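You operate a simulated robot arm through the tools that you are given. There is no shell and no other tool.

Carry out the task below with a simulated robot arm. There is one attempt and no reset: what you move stays moved.

TASK
Stop the recording, shut the bench logger down and pull the grey lead.
Fine: stop first, or the rows are lost; teal knob, logger switch and yellow block switch off; put the lead on the dune bench without strain. Dry hands.
Where things are to end (x, y in the base frame): grey lead within 6 cm of [49, 17].

The check looks at the end state, three seconds after you hand in, the way a careful person would. Anything else that was tipped, shoved, dropped, spilled or broken makes it a failure.

THE ROBOT
A 7-joint arm with a two-finger parallel gripper, fixed in place. Base frame: the origin is at the foot of the arm, x ahead of it, y to its left, z up; the work surface is at about z = 0. Units: cm, rad, N and s.
With the tool pointing down near the work surface it reaches from about 24 to 62 cm from the base axis. Its first joint turns from -1.152 to 1.152 rad. Payload 2.6 kg.
The tool frame sits at the grasp point between the pads (the TCP): z along the fingers, y along the line on which they close. The tips reach 3 cm beyond it. The gripper opens to 9.4 cm. The fingers are 2.8 cm wide and 1 cm thick; the gripper's body (5 by 9.6 cm) begins 5.5 cm behind the TCP.
Orientation is that of the tool frame in the base frame, as [roll, pitch, yaw] about the fixed x, y, z axes, in that order (R = Rz(yaw) Ry(pitch) Rx(roll)). With the fingers straight down and closing along the base's y, the tool's x points along the base's -x, its y along +y and its z along -z.

THE INTERFACE
- The arm moves only by the tool servo_tool. Its argument "plan" is a list of rows, each a list of 7 numbers: the finger opening in cm, from 0 to 9.4, then the shift along the tool's x, y, z in units of 500 mm (1.0 is 500 mm), then the turn, a rotation vector about the tool's x, y, z in units of 45 degrees (1.0 is 45 degrees). In form: [[claw, tx, ty, tz, rx, ry, rz], ...]. A call has 1 to 20 rows; each row is the pose to reach, as a shift and turn from the pose commanded when the call began, along the tool's axes at that moment. A call with a number of a shift or a turn outside -1 to 1 is refused whole. A row lasts 0.2 s, in which the tool goes at most 5 cm and 0.15 rad; a call with a longer step from one row to the next is refused whole, and so is a gripper value outside its range. Where a pose cannot be reached the arm comes as near as it can. A force on the tool above 40 N (or 10 N above the force at the start of the call, whichever is more), or a blocked arm, ends the call early, and 0.2 s more pass. The fingers move at their own pace (about 7.2 cm/s each) and stop on an object; they squeeze with about 29 N. The grip force told is the motor's: it shows also when the fingers shut on nothing. Time passes only in rows, and 0.2 s behind the last, so rows that repeat a pose let the fingers close. It gives the time, the measured TCP pose, the force on the tool (base axes), the opening and the grip force at its end, in the units of the frame above (readings bear some noise), with the torque about the TCP (base axes, N m) and any sound that the robot's microphone picked up.
- Cameras (640 x 400 px; columns grow to the right, rows downward): "scene" is fixed at [0.88, 41.68, 56.66]; the picture's right is [-0.94, -0.34, 0.00], its down [-0.18, 0.51, -0.84] and it looks along [0.28, -0.79, -0.54] (base axes); focal length 268 px, centre (320, 200). "wrist" rides on the gripper at [7.6, 1.4, -10.3] in the tool frame; the picture's right is [-0.18, 0.98, 0.00], its down [-0.75, -0.14, -0.64] and it looks along [-0.63, -0.12, 0.77] (tool axes); focal length 243 px, centre (320, 200). There is no depth. A picture from a camera that has moved, and an enlarged one, comes with that camera's place and axes in the base frame and with its lens.
- capture(camera): a new picture of that camera. No time passes.
- zoom(camera, box): a new picture of the part [left, top, right, bottom] of that camera's present view, enlarged. No time passes.
- hand_in(): hands the job in; it is judged then, once.

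Nothing tells you positions but the pictures and the camera data. Unless the task says otherwise, let go and move clear before handing in.

The tools are called after ">>>" as name(argument=value, ...) on one line, values as JSON. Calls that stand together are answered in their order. servo_tool: Moves the arm, as the interface text tells. Its arguments: {"type":"object","properties":{"plan":{"type":"array"}},"required":["plan"]} The other tools are called the same way: capture (camera) takes a picture; zoom (camera, box) takes an enlarged picture of a part of a camera's view; hand_in () hands the job in.

At the start:

```text
t: 0.0
tool_pos: [34.13, 11.32, 40.94]
ee_rot: [3.141, 0.0, -3.141]
ft_force: [0.2, 0.1, 0.0]
moment: [0.0, 0.02, 0.03]
opening: 9.39
gripper_force: 0.1
```

scene: 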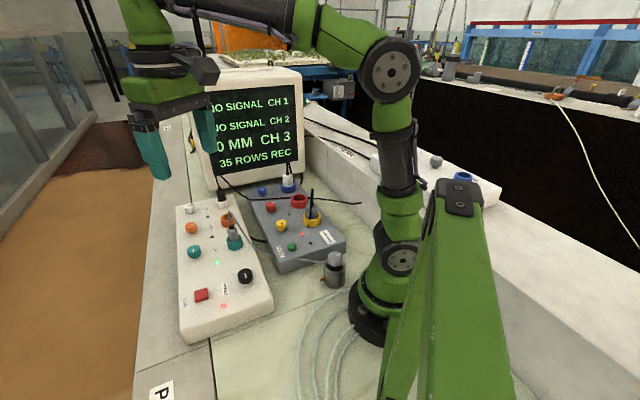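
wrist: 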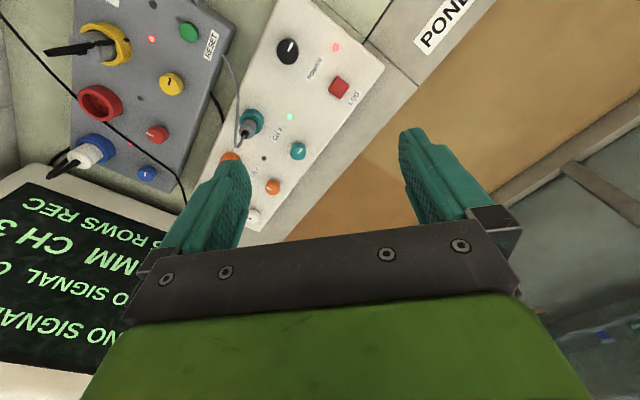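

I see a white logger panel with knobs and a grey block with coloured sockets, a screen showing "35 ROWS REC", and the arm overhead. I'll zoom in to read labels and locate things before moving.

>>> zoom(camera="scene", box=[160, 180, 360, 345])

>>> zoom(camera="wrist", box=[180, 0, 400, 240])

>>> zoom(camera="wrist", box=[0, 0, 260, 240])

>>> zoom(camera="scene", box=[190, 60, 320, 200])

>>> zoom(camera="scene", box=[0, 60, 320, 400])

```text
2.42 times, centred on (260, 262) of scene
camera zoom: at [0.88, 41.68, 56.66], right [-0.94, -0.34, 0.0], down [-0.18, 0.51, -0.84], along [0.28, -0.79, -0.54], focal length 651 px, centre (466, 48)
```

zoom: 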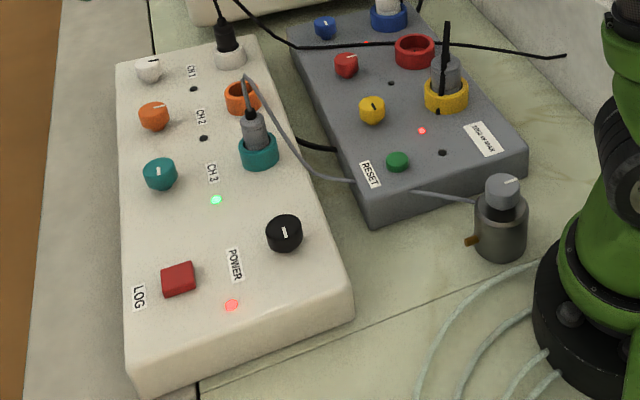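

```text
1.67 times, centred on (290, 120) of wrist
camera zoom: at [26.72, 12.82, 51.26], right [0.18, 0.98, 0.0], down [0.75, -0.14, 0.64], along [0.63, -0.12, -0.77], focal length 404 px, centre (370, 333)
```

zoom: 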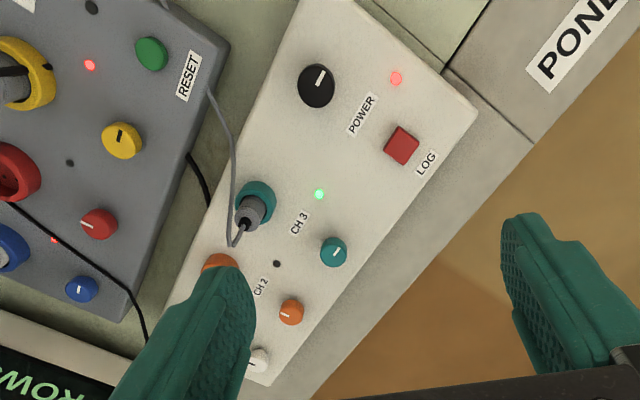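

```text
1.67 times, centred on (130, 120) of wrist
camera zoom: at [26.72, 12.82, 51.26], right [0.18, 0.98, 0.0], down [0.75, -0.14, 0.64], along [0.63, -0.12, -0.77], focal length 404 px, centre (637, 333)
```

zoom: 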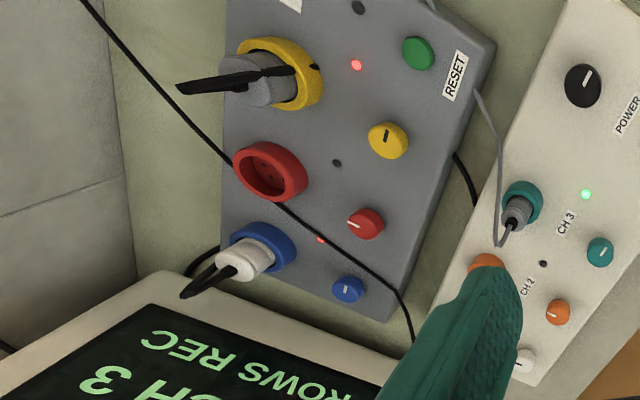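

```text
2.86 times, centred on (255, 130) of scene
camera zoom: at [0.88, 41.68, 56.66], right [-0.94, -0.34, 0.0], down [-0.18, 0.51, -0.84], along [0.28, -0.79, -0.54], focal length 767 px, centre (506, 400)
```

zoom: 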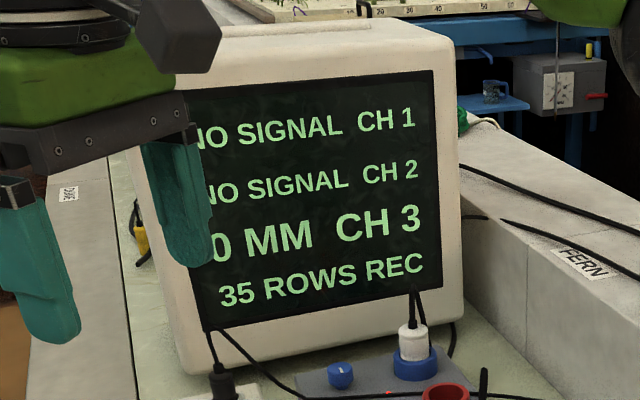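

```text
1.18 times, centred on (160, 230) of scene
camera zoom: at [0.88, 41.68, 56.66], right [-0.94, -0.34, 0.0], down [-0.18, 0.51, -0.84], along [0.28, -0.79, -0.54], focal length 316 px, centre (508, 165)
```

zoom: 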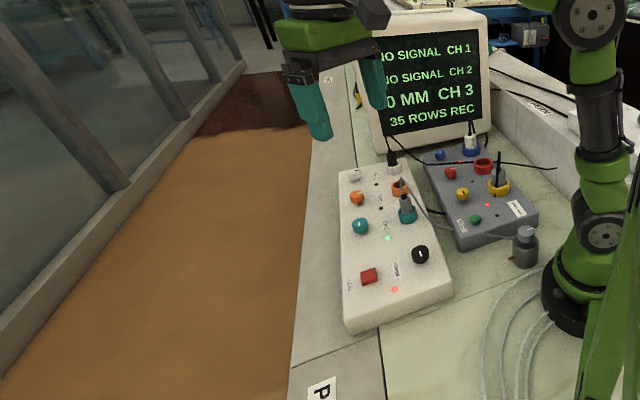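

I see the LOG button (red), POWER knob (black), CH 3 teal knob with the grey plug in the teal socket, and a yellow knob on the grey block. I'll zoom further to read pointer directions and the bench labels.

>>> zoom(camera="wrist", box=[260, 20, 370, 100])

>>> zoom(camera="wrist", box=[220, 90, 330, 240])

>>> zoom(camera="wrist", box=[60, 0, 260, 200])

>>> zoom(camera="scene", box=[150, 110, 190, 140])

>>> zoom(camera="scene", box=[170, 190, 260, 260])

>>> zoom(camera="scene", box=[240, 170, 360, 300])

>>> zoom(camera="scene", box=[170, 250, 280, 345])

```text
5.00 times, centred on (315, 60) of wrist
camera zoom: at [26.72, 12.82, 51.26], right [0.18, 0.98, 0.0], down [0.75, -0.14, 0.64], along [0.63, -0.12, -0.77], focal length 1213 px, centre (345, 900)
```

zoom: 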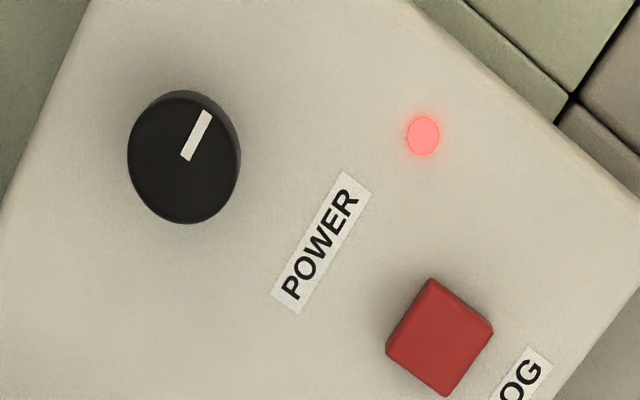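

```text
2.67 times, centred on (275, 165) of wrist
camera zoom: at [26.72, 12.82, 51.26], right [0.18, 0.98, 0.0], down [0.75, -0.14, 0.64], along [0.63, -0.12, -0.77], focal length 647 px, centre (440, 293)
```

zoom: 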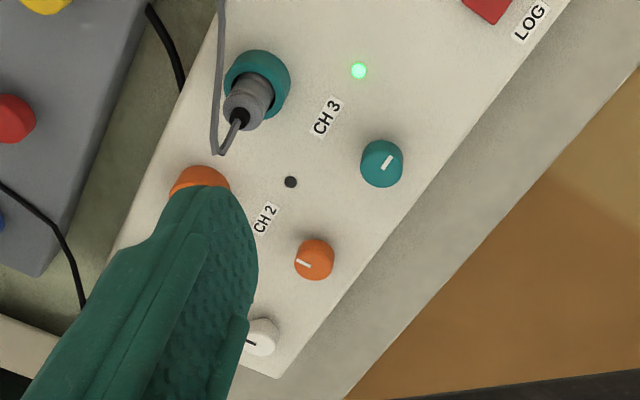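

```text
2.00 times, centred on (160, 100) of wrist
camera zoom: at [26.72, 12.82, 51.26], right [0.18, 0.98, 0.0], down [0.75, -0.14, 0.64], along [0.63, -0.12, -0.77], focal length 485 px, centre (640, 400)
```

zoom: 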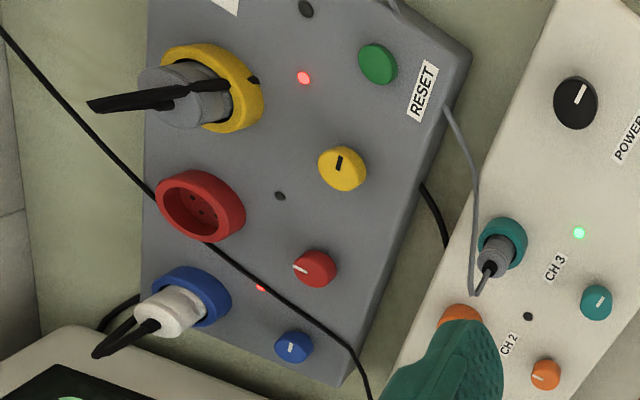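

```text
13.33 times, centred on (170, 125) of scene
camera zoom: at [0.88, 41.68, 56.66], right [-0.94, -0.34, 0.0], down [-0.18, 0.51, -0.84], along [0.28, -0.79, -0.54], focal length 3579 px, centre (2320, 1200)
```

zoom: 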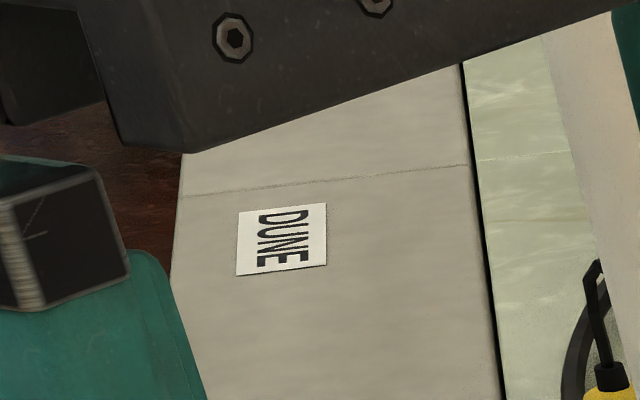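

```text
5.71 times, centred on (215, 225) of scene
camera zoom: at [0.88, 41.68, 56.66], right [-0.94, -0.34, 0.0], down [-0.18, 0.51, -0.84], along [0.28, -0.79, -0.54], focal length 1534 px, centre (920, 57)
```

zoom: 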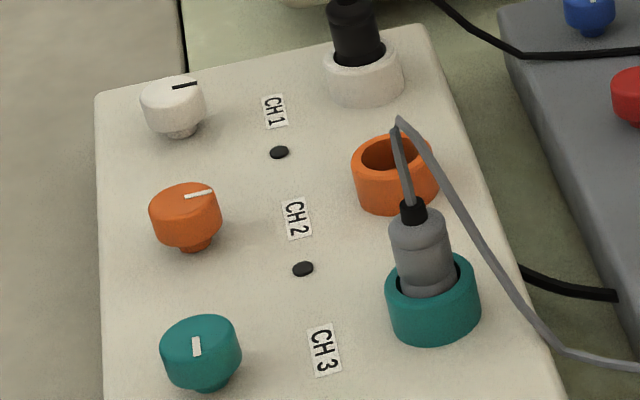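

```text
3.08 times, centred on (300, 235) of scene
camera zoom: at [0.88, 41.68, 56.66], right [-0.94, -0.34, 0.0], down [-0.18, 0.51, -0.84], along [0.28, -0.79, -0.54], focal length 826 px, centre (382, 92)
```

zoom: 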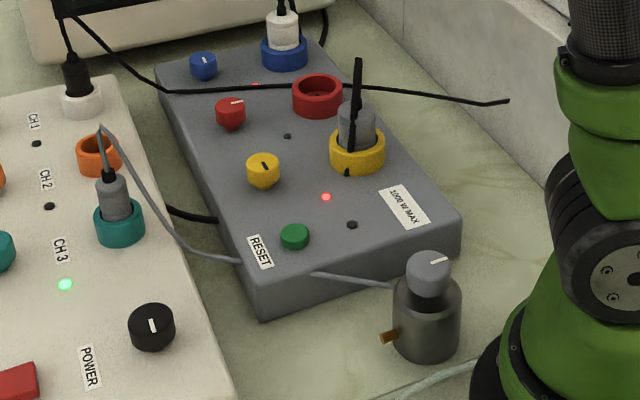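

```text
4.21 times, centred on (225, 298) of scene
camera zoom: at [0.88, 41.68, 56.66], right [-0.94, -0.34, 0.0], down [-0.18, 0.51, -0.84], along [0.28, -0.79, -0.54], focal length 1130 px, centre (720, -210)
```

zoom: 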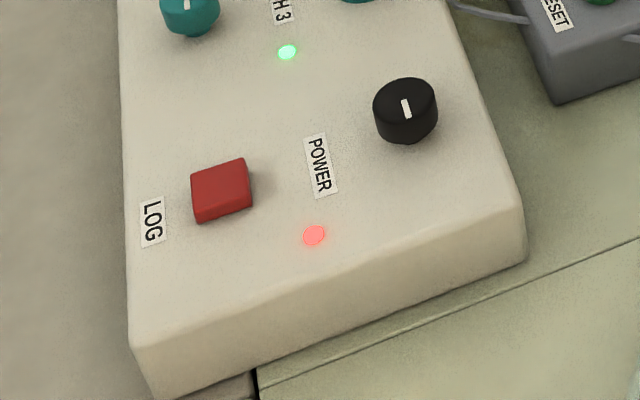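

The DUNE label is on the near coping strip beside the panel, and the target (49, 17) lies in the middle of its free part. On = pointers toward the LOG end; CH1, CH2 and red (off) point toward the sockets. I estimate LOG at about (39, 13.8, 6.3), POWER (32, 6.7), teal knob (49.4, 4) and yellow (33, -15). I'll descend partway to refine these.

>>> servo_tool(plan=[[9.4, -0.016, 0.003, 0.05, 0, 0, 0], [9.4, -0.032, 0.006, 0.12, 0, 0, 0], [9.4, -0.048, 0.01, 0.19, 0, 0, 0], [9.4, -0.064, 0.012, 0.26, 0, 0, 0], [9.4, -0.078, 0.014, 0.32, 0, 0, 0], [9.4, -0.078, 0.014, 0.32, 0, 0, 0]])

>>> capture(camera="wrist")

>>> capture(camera="scene")

```text
t: 1.4
tool_pos: [38.15, 12.1, 24.98]
ee_rot: [-3.141, 0.0, -3.141]
ft_force: [-0.1, -0.8, -1.3]
moment: [0.0, 0.0, -0.02]
opening: 9.39
gripper_force: 0.0
```

```text
taken
camera wrist: at [30.6, 13.44, 35.13], right [0.18, 0.98, 0.0], down [0.75, -0.14, 0.64], along [0.63, -0.12, -0.77], focal length 243 px, centre (320, 200)
```

wrist: 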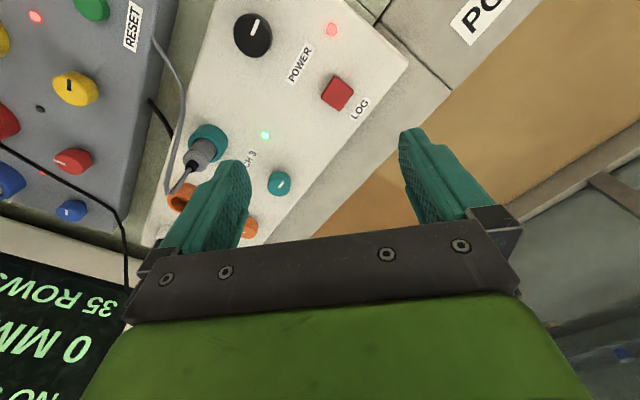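

```text
taken
```

scene: 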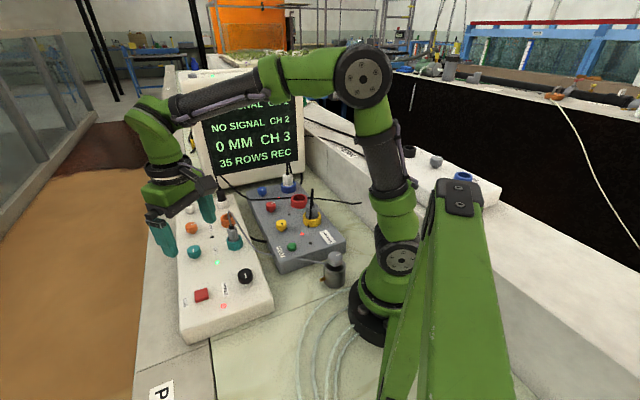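

The arm hovers over the panel with everything still standing. I'll zoom on the LOG, POWER and teal parts from this nearer view for better coordinates.

>>> zoom(camera="wrist", box=[220, 0, 400, 120])

>>> zoom(camera="wrist", box=[150, 100, 330, 240])

>>> zoom(camera="wrist", box=[0, 0, 180, 240])

>>> zoom(camera="scene", box=[170, 170, 290, 345])

```text
3.33 times, centred on (310, 60) of wrist
camera zoom: at [30.6, 13.44, 35.13], right [0.18, 0.98, 0.0], down [0.75, -0.14, 0.64], along [0.63, -0.12, -0.77], focal length 809 px, centre (353, 667)
```

zoom: 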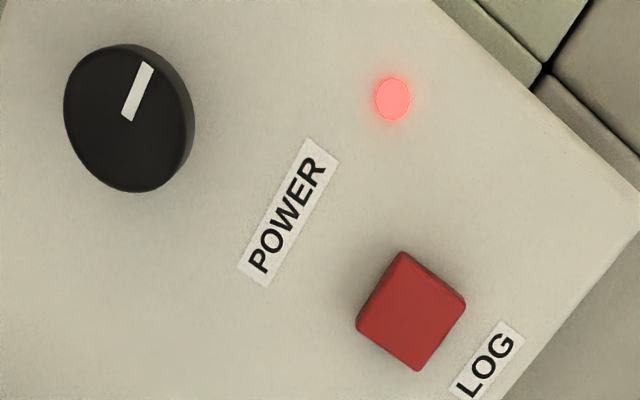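

```text
2.86 times, centred on (240, 170) of wrist
camera zoom: at [30.6, 13.44, 35.13], right [0.18, 0.98, 0.0], down [0.75, -0.14, 0.64], along [0.63, -0.12, -0.77], focal length 693 px, centre (549, 286)
```

zoom: 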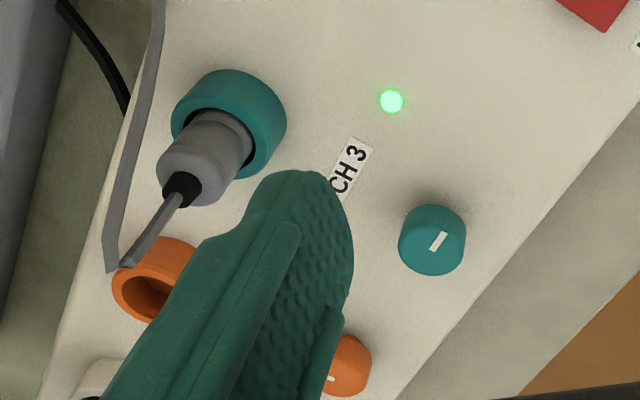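

```text
1.67 times, centred on (90, 120) of wrist
camera zoom: at [30.6, 13.44, 35.13], right [0.18, 0.98, 0.0], down [0.75, -0.14, 0.64], along [0.63, -0.12, -0.77], focal length 404 px, centre (703, 333)
```

zoom: 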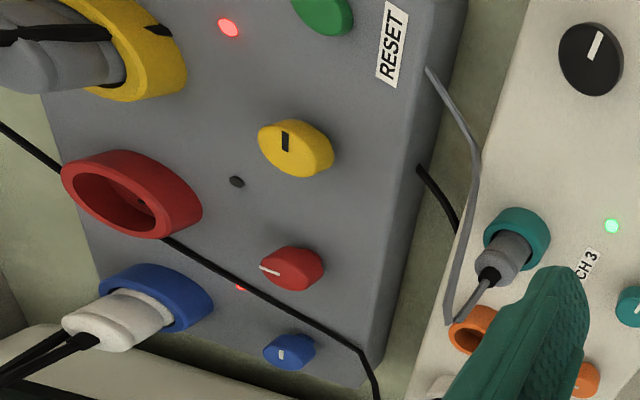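

```text
2.29 times, centred on (230, 258) of scene
camera zoom: at [0.88, 41.68, 56.66], right [-0.94, -0.34, 0.0], down [-0.18, 0.51, -0.84], along [0.28, -0.79, -0.54], focal length 614 px, centre (526, 69)
```

zoom: 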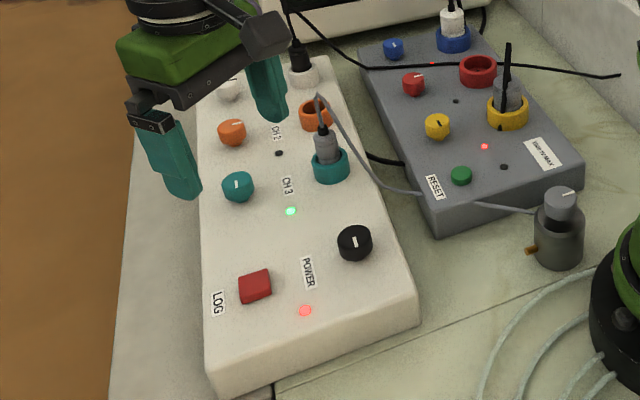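

LOG is confirmed at about (39.15, 13.8, 6.3), a 2.7 cm square aligned at ~45°. I'll close the fingers, turn the gripper 45° to match the panel and hover just above the button.

>>> servo_tool(plan=[[6, -0.004, 0.006, 0.03, 0, 0, 0.17], [3, -0.008, 0.012, 0.07, 0, 0, 0.34], [0, -0.012, 0.018, 0.11, 0, 0, 0.5], [0, -0.016, 0.024, 0.15, 0, 0, 0.67], [0, -0.02, 0.03, 0.19, 0, 0, 0.84], [0, -0.0224, 0.0356, 0.2188, 0, 0, 0.99], [0, -0.0224, 0.0356, 0.2188, 0, 0, 0.99], [0, -0.0224, 0.0356, 0.2188, 0, 0, 0.99]])

>>> capture(camera="wrist")

>>> zoom(camera="scene", box=[140, 180, 300, 345])

```text
t: 3.2
tool_pos: [39.38, 13.84, 13.96]
ee_rot: [-3.141, 0.001, 2.364]
ft_force: [-0.8, 0.0, 0.8]
moment: [0.01, 0.02, -0.01]
opening: 0.0
gripper_force: 29.2
```

```text
taken
camera wrist: at [34.95, 20.2, 24.3], right [0.82, 0.57, 0.0], down [0.44, -0.63, 0.64], along [0.37, -0.53, -0.77], focal length 243 px, centre (320, 200)
```

wrist: 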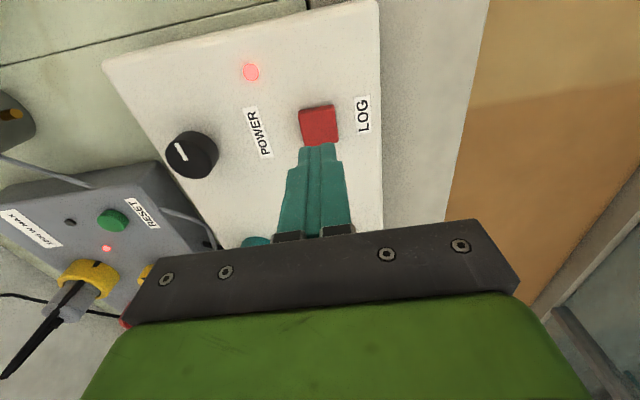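

```text
2.42 times, centred on (220, 262) of scene
camera zoom: at [0.88, 41.68, 56.66], right [-0.94, -0.34, 0.0], down [-0.18, 0.51, -0.84], along [0.28, -0.79, -0.54], focal length 651 px, centre (562, 48)
```

zoom: 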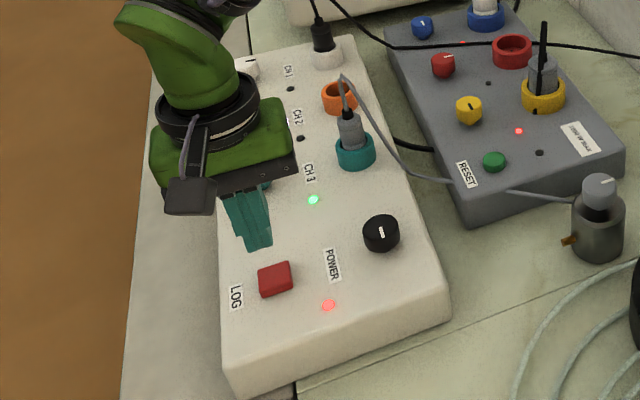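

The closed tips are lined up over the red LOG button. I'll descend to just above it, then press gently in small steps listening for the click.

>>> servo_tool(plan=[[0, 0.004, -0.002, 0.03, 0, 0, 0], [0, 0.004, -0.002, 0.06, 0, 0, 0], [0, 0.004, -0.002, 0.08, 0, 0, 0], [0, 0.004, -0.002, 0.084, 0, 0, 0], [0, 0.004, -0.002, 0.088, 0, 0, 0]])

>>> zoom(camera="scene", box=[160, 240, 280, 330])

>>> capture(camera="wrist")

```text
t: 4.4
tool_pos: [39.02, 13.92, 9.62]
ee_rot: [3.141, -0.002, 2.364]
ft_force: [0.7, -0.4, -0.2]
moment: [-0.02, 0.0, 0.04]
opening: 0.0
gripper_force: 29.0
```

```text
4.44 times, centred on (220, 285) of scene
camera zoom: at [0.88, 41.68, 56.66], right [-0.94, -0.34, 0.0], down [-0.18, 0.51, -0.84], along [0.28, -0.79, -0.54], focal length 1193 px, centre (764, -178)
```

zoom: 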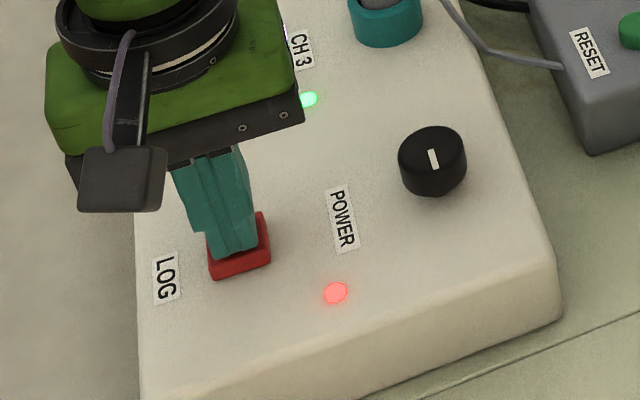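

```text
taken
camera wrist: at [34.71, 20.27, 19.93], right [0.82, 0.57, 0.0], down [0.44, -0.63, 0.64], along [0.37, -0.53, -0.77], focal length 243 px, centre (320, 200)
```

wrist: 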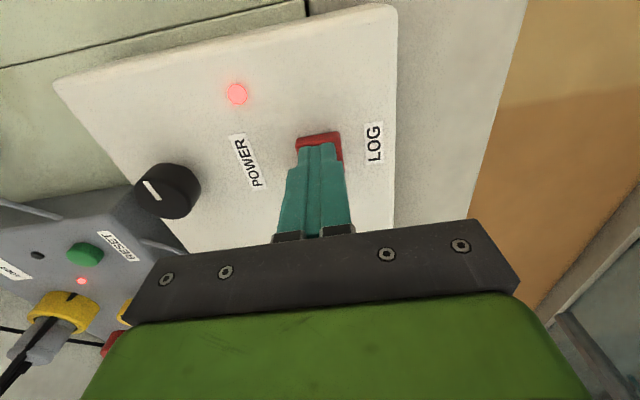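

The tips are right above the button. I'll press down in 1 mm rows.

>>> servo_tool(plan=[[0, 0, 0, 0.002, 0, 0, 0], [0, 0, 0, 0.004, 0, 0, 0], [0, 0, 0, 0.006, 0, 0, 0], [0, 0, 0, 0.008, 0, 0, 0], [0, 0, 0, 0.01, 0, 0, 0]])

>>> capture(camera="scene")

```text
t: 5.6
tool_pos: [39.15, 13.99, 9.17]
ee_rot: [3.141, 0.0, 2.365]
ft_force: [0.6, -2.3, 3.7]
moment: [0.01, -0.03, 0.03]
opening: 0.0
gripper_force: 28.8
heard: click
```

```text
taken
```

scene: 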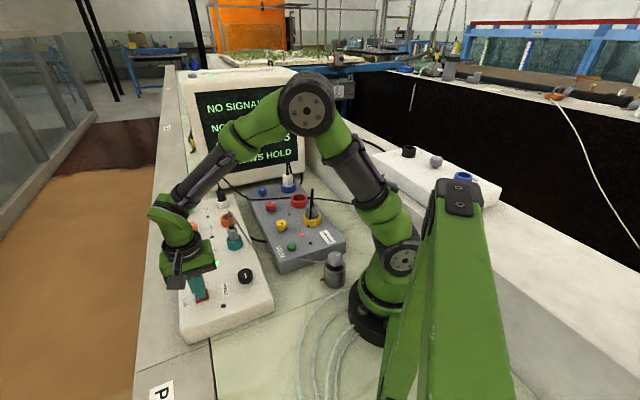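

A click was heard and the screen line now reads "…ROWS HOLD". I'll lift off the button and read the screen.

>>> servo_tool(plan=[[0, 0, 0, -0.02, 0, 0, 0], [0, 0, 0, -0.08, 0, 0, 0], [0, 0, 0, -0.16, 0, 0, 0], [0, 0, 0, -0.2, 0, 0, 0]])

>>> capture(camera="scene")

>>> zoom(camera="scene", box=[190, 60, 320, 200])

>>> zoom(camera="scene", box=[160, 180, 360, 345])

```text
t: 6.6
tool_pos: [39.08, 13.89, 19.28]
ee_rot: [3.141, 0.002, 2.362]
ft_force: [-0.3, -0.5, -0.4]
moment: [-0.03, -0.01, -0.01]
opening: 0.0
gripper_force: 29.2
```

```text
taken
```

scene: 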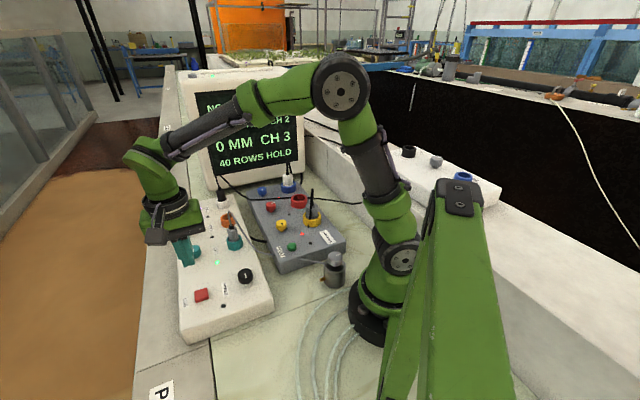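

```text
2.86 times, centred on (255, 130) of scene
camera zoom: at [0.88, 41.68, 56.66], right [-0.94, -0.34, 0.0], down [-0.18, 0.51, -0.84], along [0.28, -0.79, -0.54], focal length 767 px, centre (506, 400)
```

zoom: 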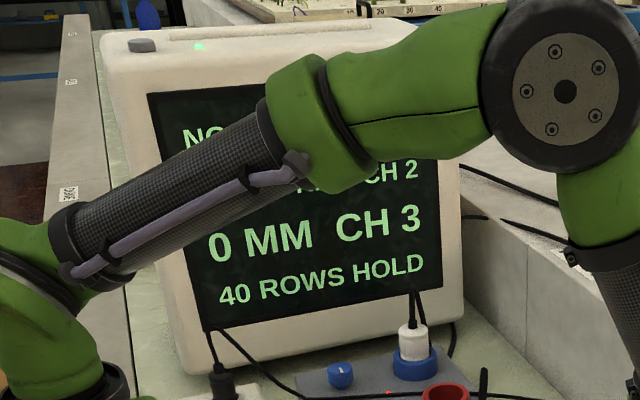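

```text
2.42 times, centred on (260, 262) of scene
camera zoom: at [0.88, 41.68, 56.66], right [-0.94, -0.34, 0.0], down [-0.18, 0.51, -0.84], along [0.28, -0.79, -0.54], focal length 651 px, centre (466, 48)
```

zoom: 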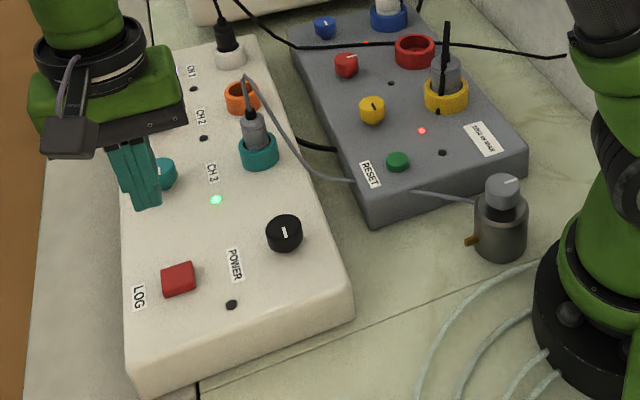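

Recording is stopped: the record LED is dark and the screen shows "40 ROWS HOLD". Next I go to the teal knob (about (49, 4)), opening the fingers and turning the gripper so I can later twist it 90° without the camera touching the grey cable.

>>> servo_tool(plan=[[3, -0.04, 0, 0.004, 0, 0, 0.14], [5, -0.08, 0, 0.008, 0, 0, 0.28], [7, -0.12, 0, 0.012, 0, 0, 0.42], [7, -0.16, 0, 0.016, 0, 0, 0.56], [7, -0.2, 0, 0.02, 0, 0, 0.7], [7, -0.24, 0, 0.024, 0, 0, 0.85], [7, -0.276, 0, 0.024, 0, 0, 1.0], [7, -0.276, 0, 0.024, 0, 0, 1.0]])

>>> capture(camera="wrist")

>>> capture(camera="scene")

```text
t: 8.4
tool_pos: [49.03, 4.23, 18.01]
ee_rot: [-3.141, 0.0, 1.576]
ft_force: [-0.2, -0.1, 0.2]
moment: [0.01, 0.02, 0.0]
opening: 7.03
gripper_force: 0.1
```

```text
taken
camera wrist: at [50.41, 11.87, 28.26], right [0.98, -0.18, 0.0], down [-0.14, -0.75, 0.64], along [-0.11, -0.63, -0.77], focal length 243 px, centre (320, 200)
```

wrist: 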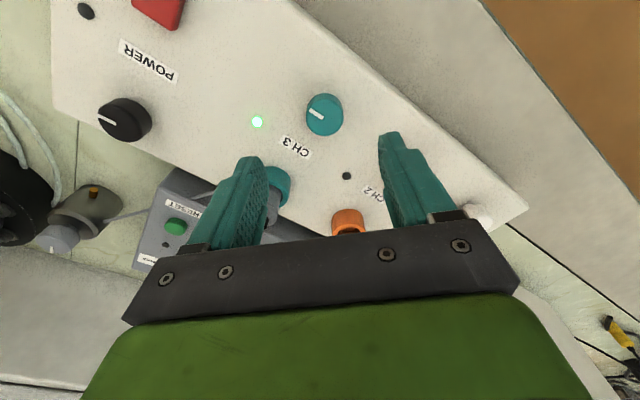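

```text
taken
```

scene: 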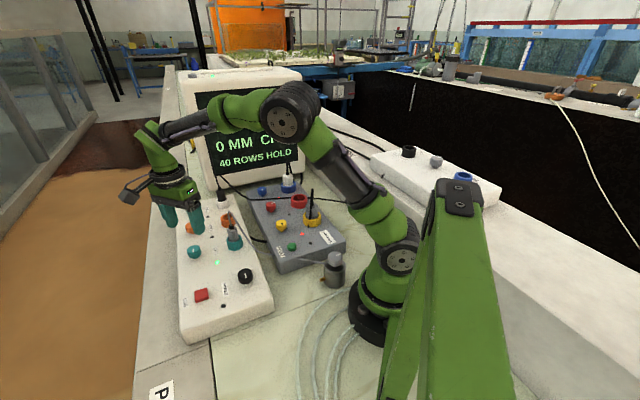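

The screen still holds 40 rows. The teal knob sits just ahead between the fingers; I'll zoom to refine its centre and pointer angle.

>>> zoom(camera="wrist", box=[230, 60, 430, 240])

>>> zoom(camera="scene", box=[140, 180, 260, 290])

```text
2.22 times, centred on (330, 150) of wrist
camera zoom: at [50.41, 11.87, 28.26], right [0.98, -0.18, 0.0], down [-0.14, -0.75, 0.64], along [-0.11, -0.63, -0.77], focal length 539 px, centre (298, 311)
```

zoom: 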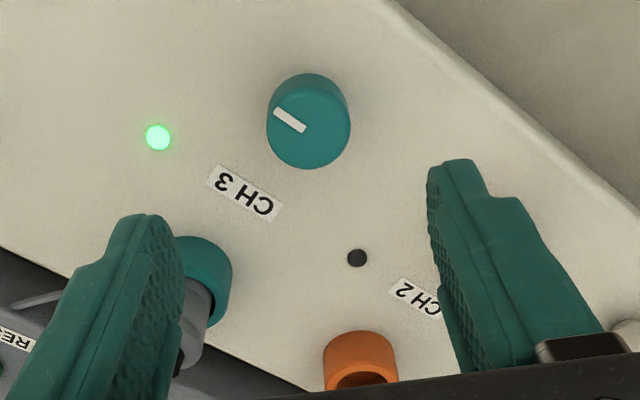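

```text
3.64 times, centred on (200, 235) of scene
camera zoom: at [0.88, 41.68, 56.66], right [-0.94, -0.34, 0.0], down [-0.18, 0.51, -0.84], along [0.28, -0.79, -0.54], focal length 976 px, centre (756, 73)
```

zoom: 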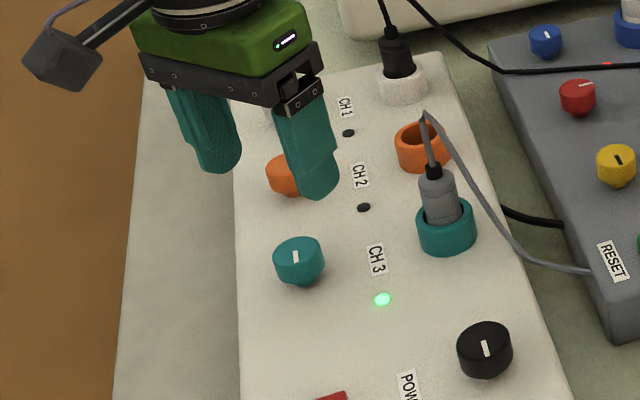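

Knob centre is at about (49.35, 4.05), top near z 7.1–7.9. I'll correct by a few millimetres and lower the open fingers around it.

>>> servo_tool(plan=[[7, -0.0034, 0.0066, 0.04, 0, 0, 0], [7, -0.0034, 0.0066, 0.08, 0, 0, 0], [7, -0.0034, 0.0066, 0.11, 0, 0, 0], [7, -0.0034, 0.0066, 0.13, 0, 0, 0], [7, -0.0034, 0.0066, 0.14, 0, 0, 0]])

>>> capture(camera="wrist")

>>> zoom(camera="scene", box=[140, 180, 260, 290])

```text
t: 9.6
tool_pos: [49.32, 4.09, 10.94]
ee_rot: [-3.142, 0.0, 1.578]
ft_force: [-0.3, 0.8, -0.3]
moment: [0.0, 0.0, -0.04]
opening: 7.03
gripper_force: 0.1
```

```text
taken
camera wrist: at [50.69, 11.7, 21.24], right [0.98, -0.18, 0.0], down [-0.14, -0.75, 0.64], along [-0.11, -0.63, -0.77], focal length 243 px, centre (320, 200)
```

wrist: 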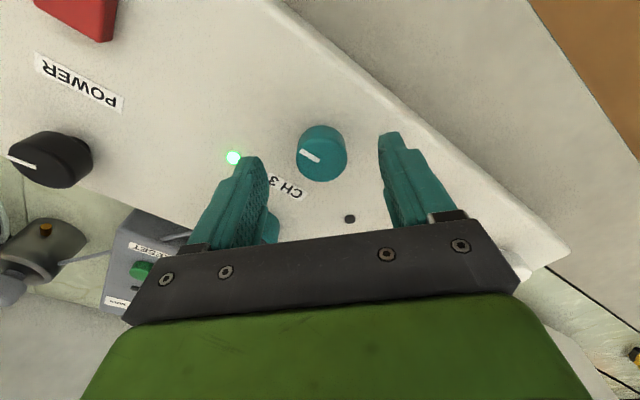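

```text
3.64 times, centred on (200, 235) of scene
camera zoom: at [0.88, 41.68, 56.66], right [-0.94, -0.34, 0.0], down [-0.18, 0.51, -0.84], along [0.28, -0.79, -0.54], focal length 976 px, centre (756, 73)
```

zoom: 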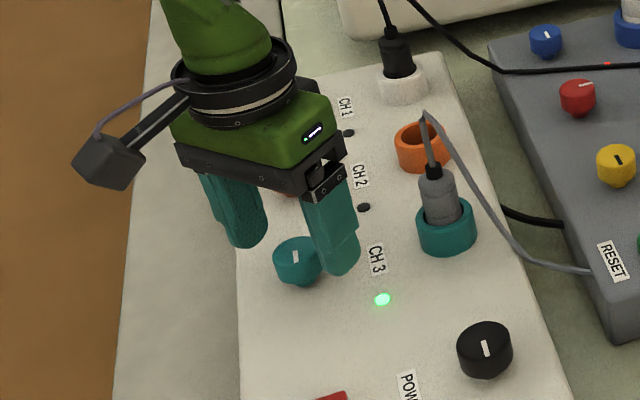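

The knob is centred between the fingers. I'll lower 1.9 cm so the pads overlap it, and watch for contact.

>>> servo_tool(plan=[[7, 0, 0, 0.01, 0, 0, 0], [7, 0, 0, 0.02, 0, 0, 0], [7, 0, 0, 0.03, 0, 0, 0], [7, 0, 0, 0.037, 0, 0, 0]])

>>> capture(camera="wrist")

>>> zoom(camera="scene", box=[140, 200, 240, 290])

```text
t: 10.6
tool_pos: [49.22, 4.01, 9.13]
ee_rot: [3.141, 0.001, 1.577]
ft_force: [-0.3, -0.1, -1.3]
moment: [0.02, -0.01, -0.01]
opening: 7.01
gripper_force: 0.1
```

```text
taken
camera wrist: at [50.69, 11.71, 19.34], right [0.98, -0.18, 0.0], down [-0.14, -0.75, 0.64], along [-0.11, -0.63, -0.77], focal length 243 px, centre (320, 200)
```

wrist: 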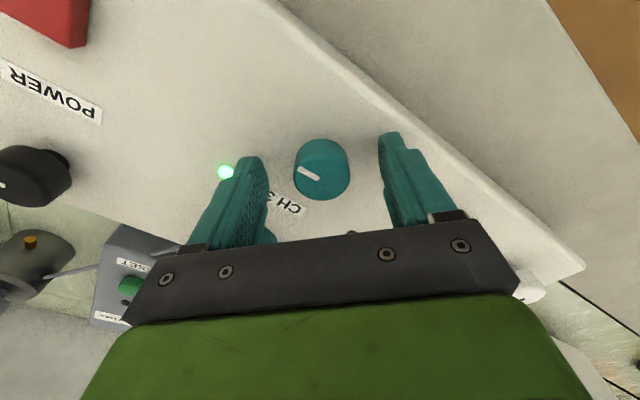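

```text
4.44 times, centred on (190, 245) of scene
camera zoom: at [0.88, 41.68, 56.66], right [-0.94, -0.34, 0.0], down [-0.18, 0.51, -0.84], along [0.28, -0.79, -0.54], focal length 1193 px, centre (898, 0)
```

zoom: 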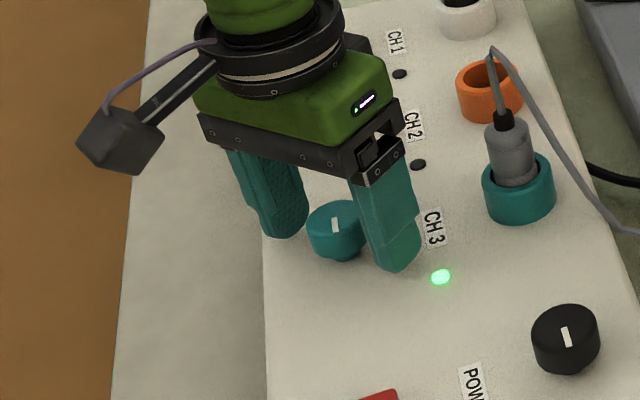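

The knob is between the pads with a bit of overlap. I'll go 4 mm lower for a better hold and then close on the knob.

>>> servo_tool(plan=[[7, 0, 0, 0.004, 0, 0, 0], [7, 0, 0, 0.008, 0, 0, 0], [5, 0, 0, 0.008, 0, 0, 0], [4, 0, 0, 0.008, 0, 0, 0], [2, 0, 0, 0.008, 0, 0, 0], [1, 0, 0, 0.008, 0, 0, 0], [1, 0, 0, 0.008, 0, 0, 0]])

>>> capture(camera="wrist")

>>> zoom(camera="scene", box=[140, 200, 240, 290])

```text
t: 12.2
tool_pos: [49.32, 4.15, 8.72]
ee_rot: [3.14, 0.001, 1.578]
ft_force: [18.1, 1.4, -9.0]
moment: [-0.17, 0.2, -0.02]
opening: 3.07
gripper_force: 45.7
```

```text
taken
camera wrist: at [50.74, 11.74, 18.97], right [0.98, -0.18, 0.0], down [-0.14, -0.75, 0.64], along [-0.11, -0.63, -0.77], focal length 243 px, centre (320, 200)
```

wrist: 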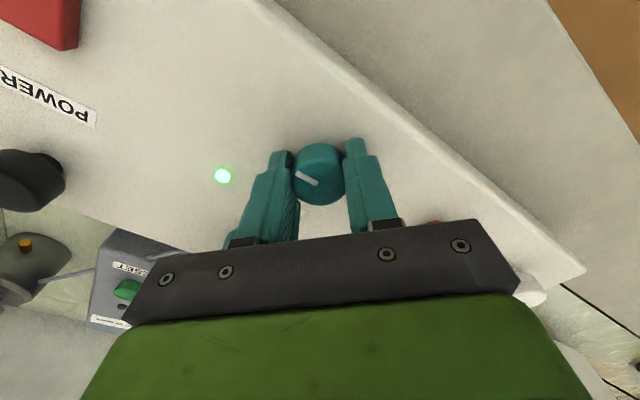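

```text
4.44 times, centred on (190, 245) of scene
camera zoom: at [0.89, 41.68, 56.66], right [-0.94, -0.34, 0.0], down [-0.18, 0.51, -0.84], along [0.28, -0.79, -0.54], focal length 1193 px, centre (898, 0)
```

zoom: 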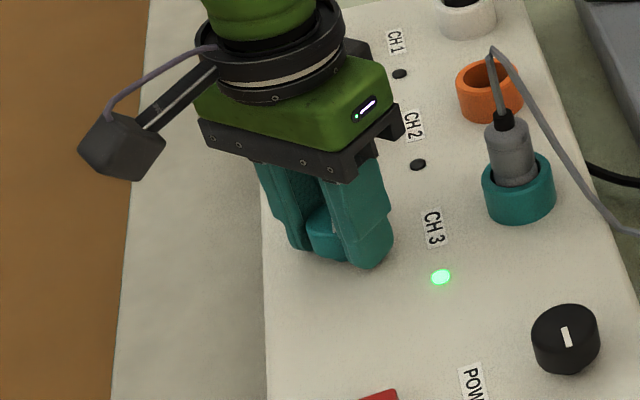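

The pads hold the knob (3.07 cm) with some sideways force, so the tool is slightly off-centre. I'll shift about 1.5 mm in +x to relieve this before twisting.

>>> servo_tool(plan=[[1, 0, 0.0015, 0, 0, 0, 0], [1, 0, 0.003, 0, 0, 0, 0]])

```text
t: 12.8
tool_pos: [49.43, 4.06, 8.76]
ee_rot: [-3.14, 0.0, 1.576]
ft_force: [2.4, 1.9, -1.2]
moment: [-0.86, -0.71, 0.0]
opening: 3.08
gripper_force: 44.8
```

Side force is nearly gone. Now I twist counter-clockwise (seen from above) in small steps, watching torque and sound.

>>> servo_tool(plan=[[1, 0, 0, 0, 0, 0, -0.12], [1, 0, 0, 0, 0, 0, -0.24], [1, 0, 0, 0, 0, 0, -0.36], [1, 0, 0, 0, 0, 0, -0.48]])

>>> capture(camera="wrist")

```text
t: 13.8
tool_pos: [49.3, 4.11, 8.78]
ee_rot: [-3.139, -0.002, 1.957]
ft_force: [-9.1, 1.8, 7.3]
moment: [-0.83, -0.04, 0.0]
opening: 3.08
gripper_force: 44.8
```

```text
taken
camera wrist: at [47.89, 11.69, 18.98], right [0.98, 0.2, 0.0], down [0.15, -0.75, 0.64], along [0.13, -0.63, -0.77], focal length 243 px, centre (320, 200)
```

wrist: 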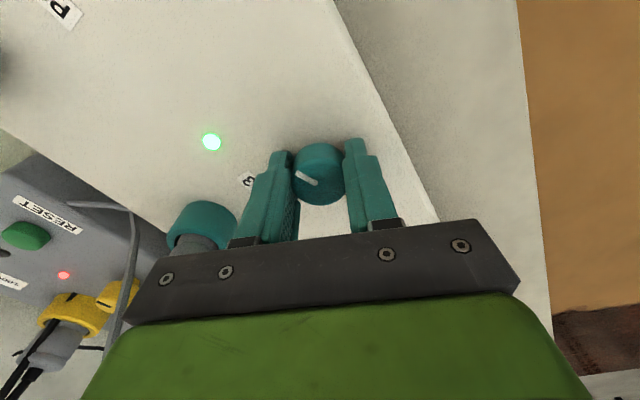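

The knob turns with the gripper without resistance. I'll continue in the same direction.

>>> servo_tool(plan=[[1, 0, 0, 0, 0, 0, -0.15], [1, 0, 0, 0, 0, 0, -0.3], [1, 0, 0, 0, 0, 0, -0.45], [1, 0, 0, 0, 0, 0, -0.6], [1, 0, 0, 0, 0, 0, -0.75], [1, 0, 0, 0, 0, 0, -0.9]])

>>> capture(camera="wrist")

>>> capture(camera="scene")

```text
t: 15.2
tool_pos: [49.38, 4.09, 8.82]
ee_rot: [3.142, -0.003, 2.664]
ft_force: [-18.5, -0.6, 8.9]
moment: [-0.01, 0.07, -0.03]
opening: 3.08
gripper_force: 45.0
```

```text
taken
camera wrist: at [43.33, 8.87, 18.98], right [0.62, 0.79, 0.0], down [0.6, -0.47, 0.64], along [0.5, -0.39, -0.77], focal length 243 px, centre (320, 200)
```

wrist: 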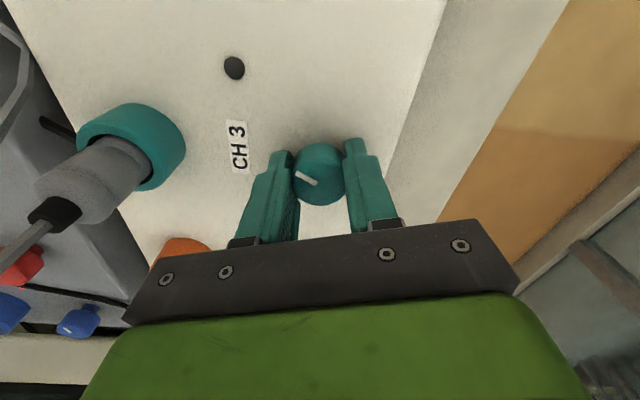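

```text
taken
```

scene: 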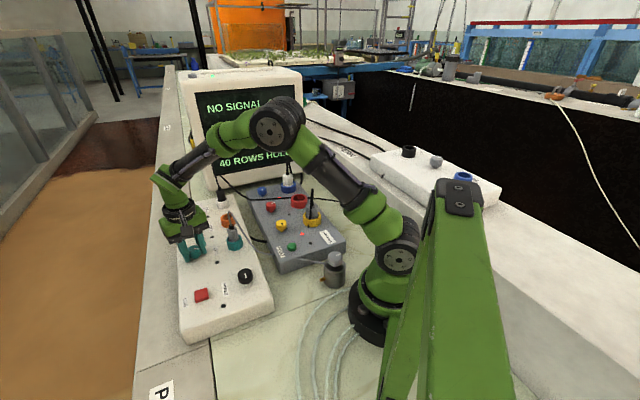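

The CH 3 LED has gone dark after about 62°. I'll ease the side load and carry on toward 90° to match the other "off" pointers, watching for a stop.

>>> servo_tool(plan=[[1, 0.0014, -0.0007, 0, 0, 0, -0.1], [1, 0.0027, -0.0014, 0, 0, 0, -0.25], [1, 0.0027, -0.0014, 0, 0, 0, -0.4], [1, 0.0027, -0.0014, 0, 0, 0, -0.5]])

>>> capture(camera="wrist")

```text
t: 16.2
tool_pos: [49.42, 4.11, 8.62]
ee_rot: [-3.14, 0.004, 3.06]
ft_force: [8.6, 2.1, -9.9]
moment: [0.35, -1.06, 0.02]
opening: 3.06
gripper_force: 44.7
```

```text
taken
camera wrist: at [41.9, 6.16, 18.94], right [0.26, 0.96, 0.0], down [0.74, -0.2, 0.64], along [0.62, -0.17, -0.76], focal length 243 px, centre (320, 200)
```

wrist: 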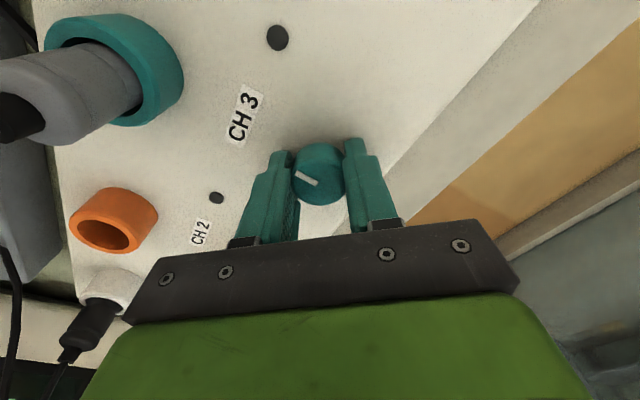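

The knob is now turned about 85°. I'll add the last few degrees, then open the fingers and lift to compare its pointer with CH 2's.

>>> servo_tool(plan=[[1, 0, 0, 0, 0, 0, -0.06], [1, 0, 0, 0, 0, 0, -0.11], [4, 0, 0, 0, 0, 0, -0.11], [6, 0, 0, 0, 0, 0, -0.11], [7, 0, 0, 0, 0, 0, -0.11], [7, 0, 0, 0, 0, 0, -0.11]])

>>> servo_tool(plan=[[7, 0, 0, -0.03, 0, 0, 0], [7, 0, 0, -0.08, 0, 0, 0], [7, 0, 0, -0.15, 0, 0, 0], [7, 0, 0, -0.22, 0, 0, 0], [7, 0, 0, -0.24, 0, 0, 0]])

>>> capture(camera="wrist")

>>> zoom(camera="scene", box=[160, 190, 280, 320])

>>> zoom(camera="scene", box=[190, 60, 320, 200])

```text
t: 17.6
tool_pos: [49.29, 4.12, 8.7]
ee_rot: [-3.141, 0.0, -3.14]
ft_force: [0.5, -0.2, 0.3]
moment: [-0.01, 0.01, -0.01]
opening: 7.01
gripper_force: 0.1
```

```text
t: 18.8
tool_pos: [49.27, 4.19, 20.6]
ee_rot: [3.141, 0.0, -3.141]
ft_force: [-1.0, -0.4, 0.3]
moment: [-0.02, -0.01, 0.0]
opening: 6.99
gripper_force: 0.0
```

```text
taken
camera wrist: at [41.68, 5.52, 30.99], right [0.18, 0.98, 0.0], down [0.75, -0.14, 0.64], along [0.63, -0.12, -0.77], focal length 243 px, centre (320, 200)
```

wrist: 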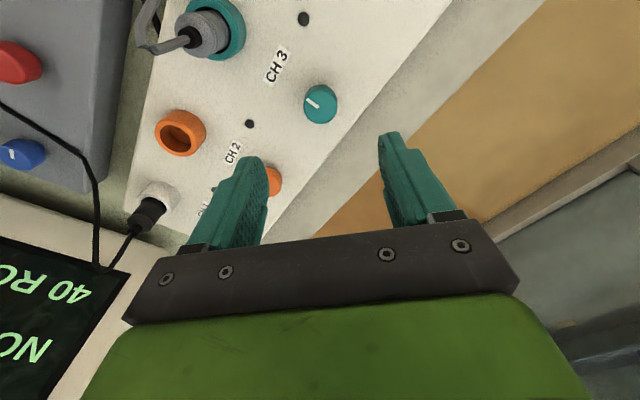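

```text
3.08 times, centred on (220, 255) of scene
camera zoom: at [0.88, 41.68, 56.66], right [-0.94, -0.34, 0.0], down [-0.18, 0.51, -0.84], along [0.28, -0.79, -0.54], focal length 826 px, centre (628, 31)
```

zoom: 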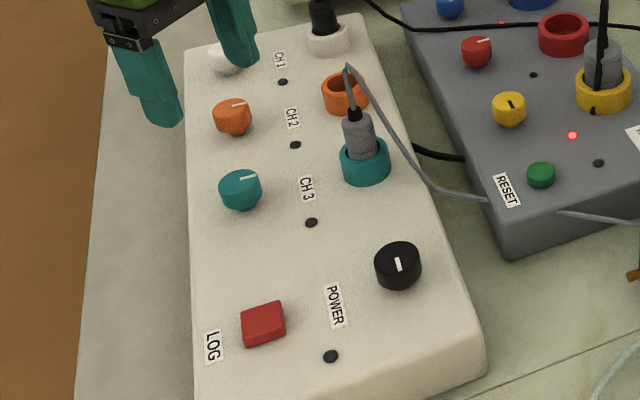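

```text
2.86 times, centred on (255, 130) of scene
camera zoom: at [0.88, 41.68, 56.66], right [-0.94, -0.34, 0.0], down [-0.18, 0.51, -0.84], along [0.28, -0.79, -0.54], focal length 767 px, centre (506, 400)
```

zoom: 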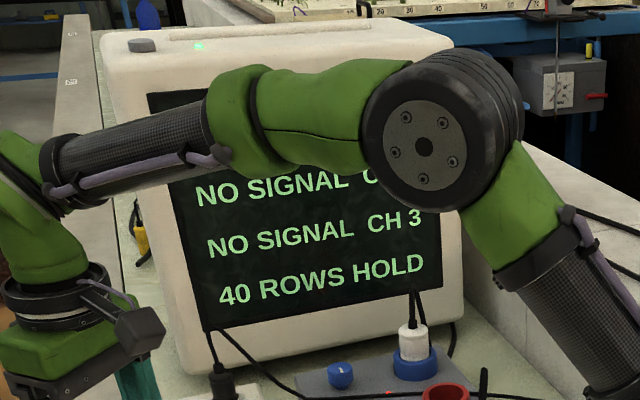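

The teal knob now points like CH 1 and CH 2, the CH 3 LED is dark and the screen shows NO SIGNAL CH 3 with 40 rows held. Next is the black POWER knob at about (32.1, 6.7); I'll fly there, turning the gripper clockwise again.

>>> servo_tool(plan=[[7, 0.03, 0.005, 0, 0, 0, 0.1], [7, 0.08, 0.012, 0.005, 0, 0, 0.25], [7, 0.13, 0.02, 0.01, 0, 0, 0.4], [7, 0.18, 0.028, 0.015, 0, 0, 0.55], [7, 0.23, 0.035, 0.02, 0, 0, 0.7], [7, 0.28, 0.042, 0.03, 0, 0, 0.85], [7, 0.32, 0.047, 0.04, 0, 0, 1.0], [7, 0.344, 0.05, 0.042, 0, 0, 1.0]])

>>> servo_tool(plan=[[7, 0, 0, 0, 0, 0, 0.17], [7, 0, 0, 0, 0, 0, 0.34], [7, 0, 0, 0, 0, 0, 0.5], [7, 0, 0, 0, 0, 0, 0.67], [7, 0, 0, 0, 0, 0, 0.84], [7, 0, 0, 0, 0, 0, 1.0], [7, 0, 0, 0, 0, 0, 1.0]])

>>> capture(camera="wrist")

>>> capture(camera="scene")

```text
t: 20.6
tool_pos: [32.22, 6.58, 18.67]
ee_rot: [-3.142, 0.0, 2.354]
ft_force: [0.2, 0.0, 0.0]
moment: [-0.04, -0.02, 0.02]
opening: 7.02
gripper_force: 0.0
```

```text
t: 22.2
tool_pos: [32.07, 6.62, 18.74]
ee_rot: [-3.141, -0.001, 1.569]
ft_force: [-0.8, 0.8, 0.2]
moment: [0.01, -0.01, 0.01]
opening: 7.0
gripper_force: 0.0
```

```text
taken
camera wrist: at [33.55, 14.2, 28.86], right [0.98, -0.19, 0.0], down [-0.14, -0.75, 0.64], along [-0.12, -0.63, -0.77], focal length 243 px, centre (320, 200)
```

wrist: 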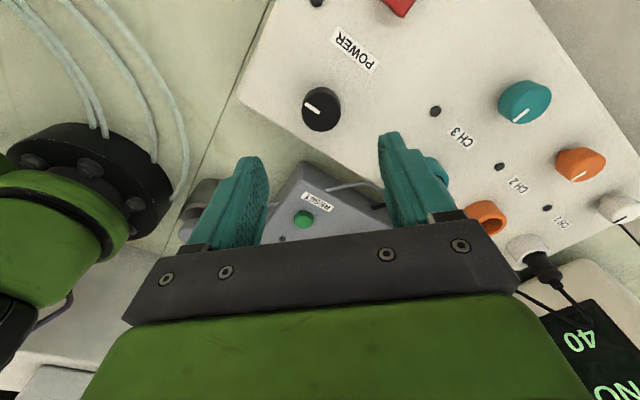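

```text
taken
```

scene: 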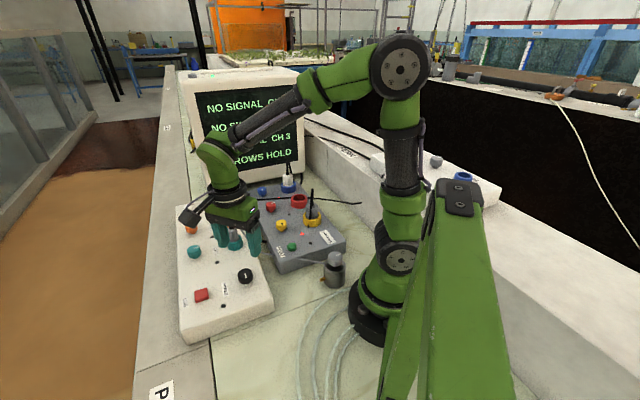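

The black knob is just ahead of the TCP; I'll zoom to refine it.

>>> zoom(camera="wrist", box=[250, 50, 400, 150])

>>> zoom(camera="scene", box=[180, 190, 300, 310])

```text
4.00 times, centred on (325, 100) of wrist
camera zoom: at [33.55, 14.2, 28.86], right [0.98, -0.19, 0.0], down [-0.14, -0.75, 0.64], along [-0.12, -0.63, -0.77], focal length 970 px, centre (300, 600)
```

zoom: 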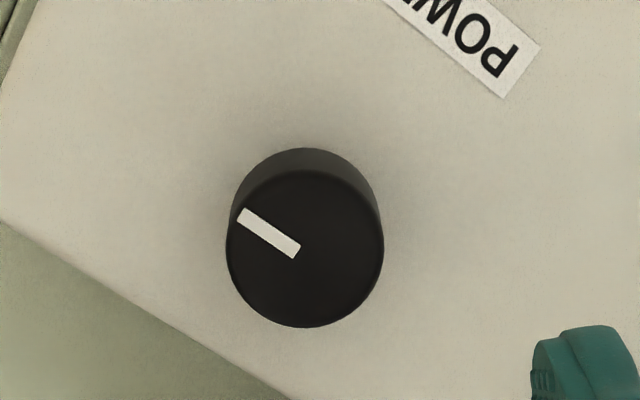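

```text
3.33 times, centred on (240, 250) of scene
camera zoom: at [0.88, 41.68, 56.66], right [-0.94, -0.34, 0.0], down [-0.18, 0.51, -0.84], along [0.28, -0.79, -0.54], focal length 895 px, centre (587, 33)
```

zoom: 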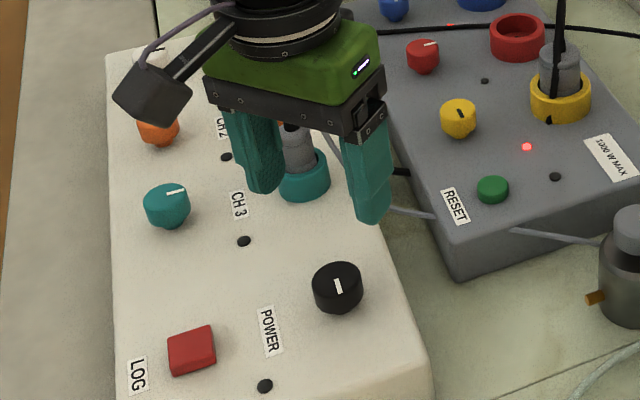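

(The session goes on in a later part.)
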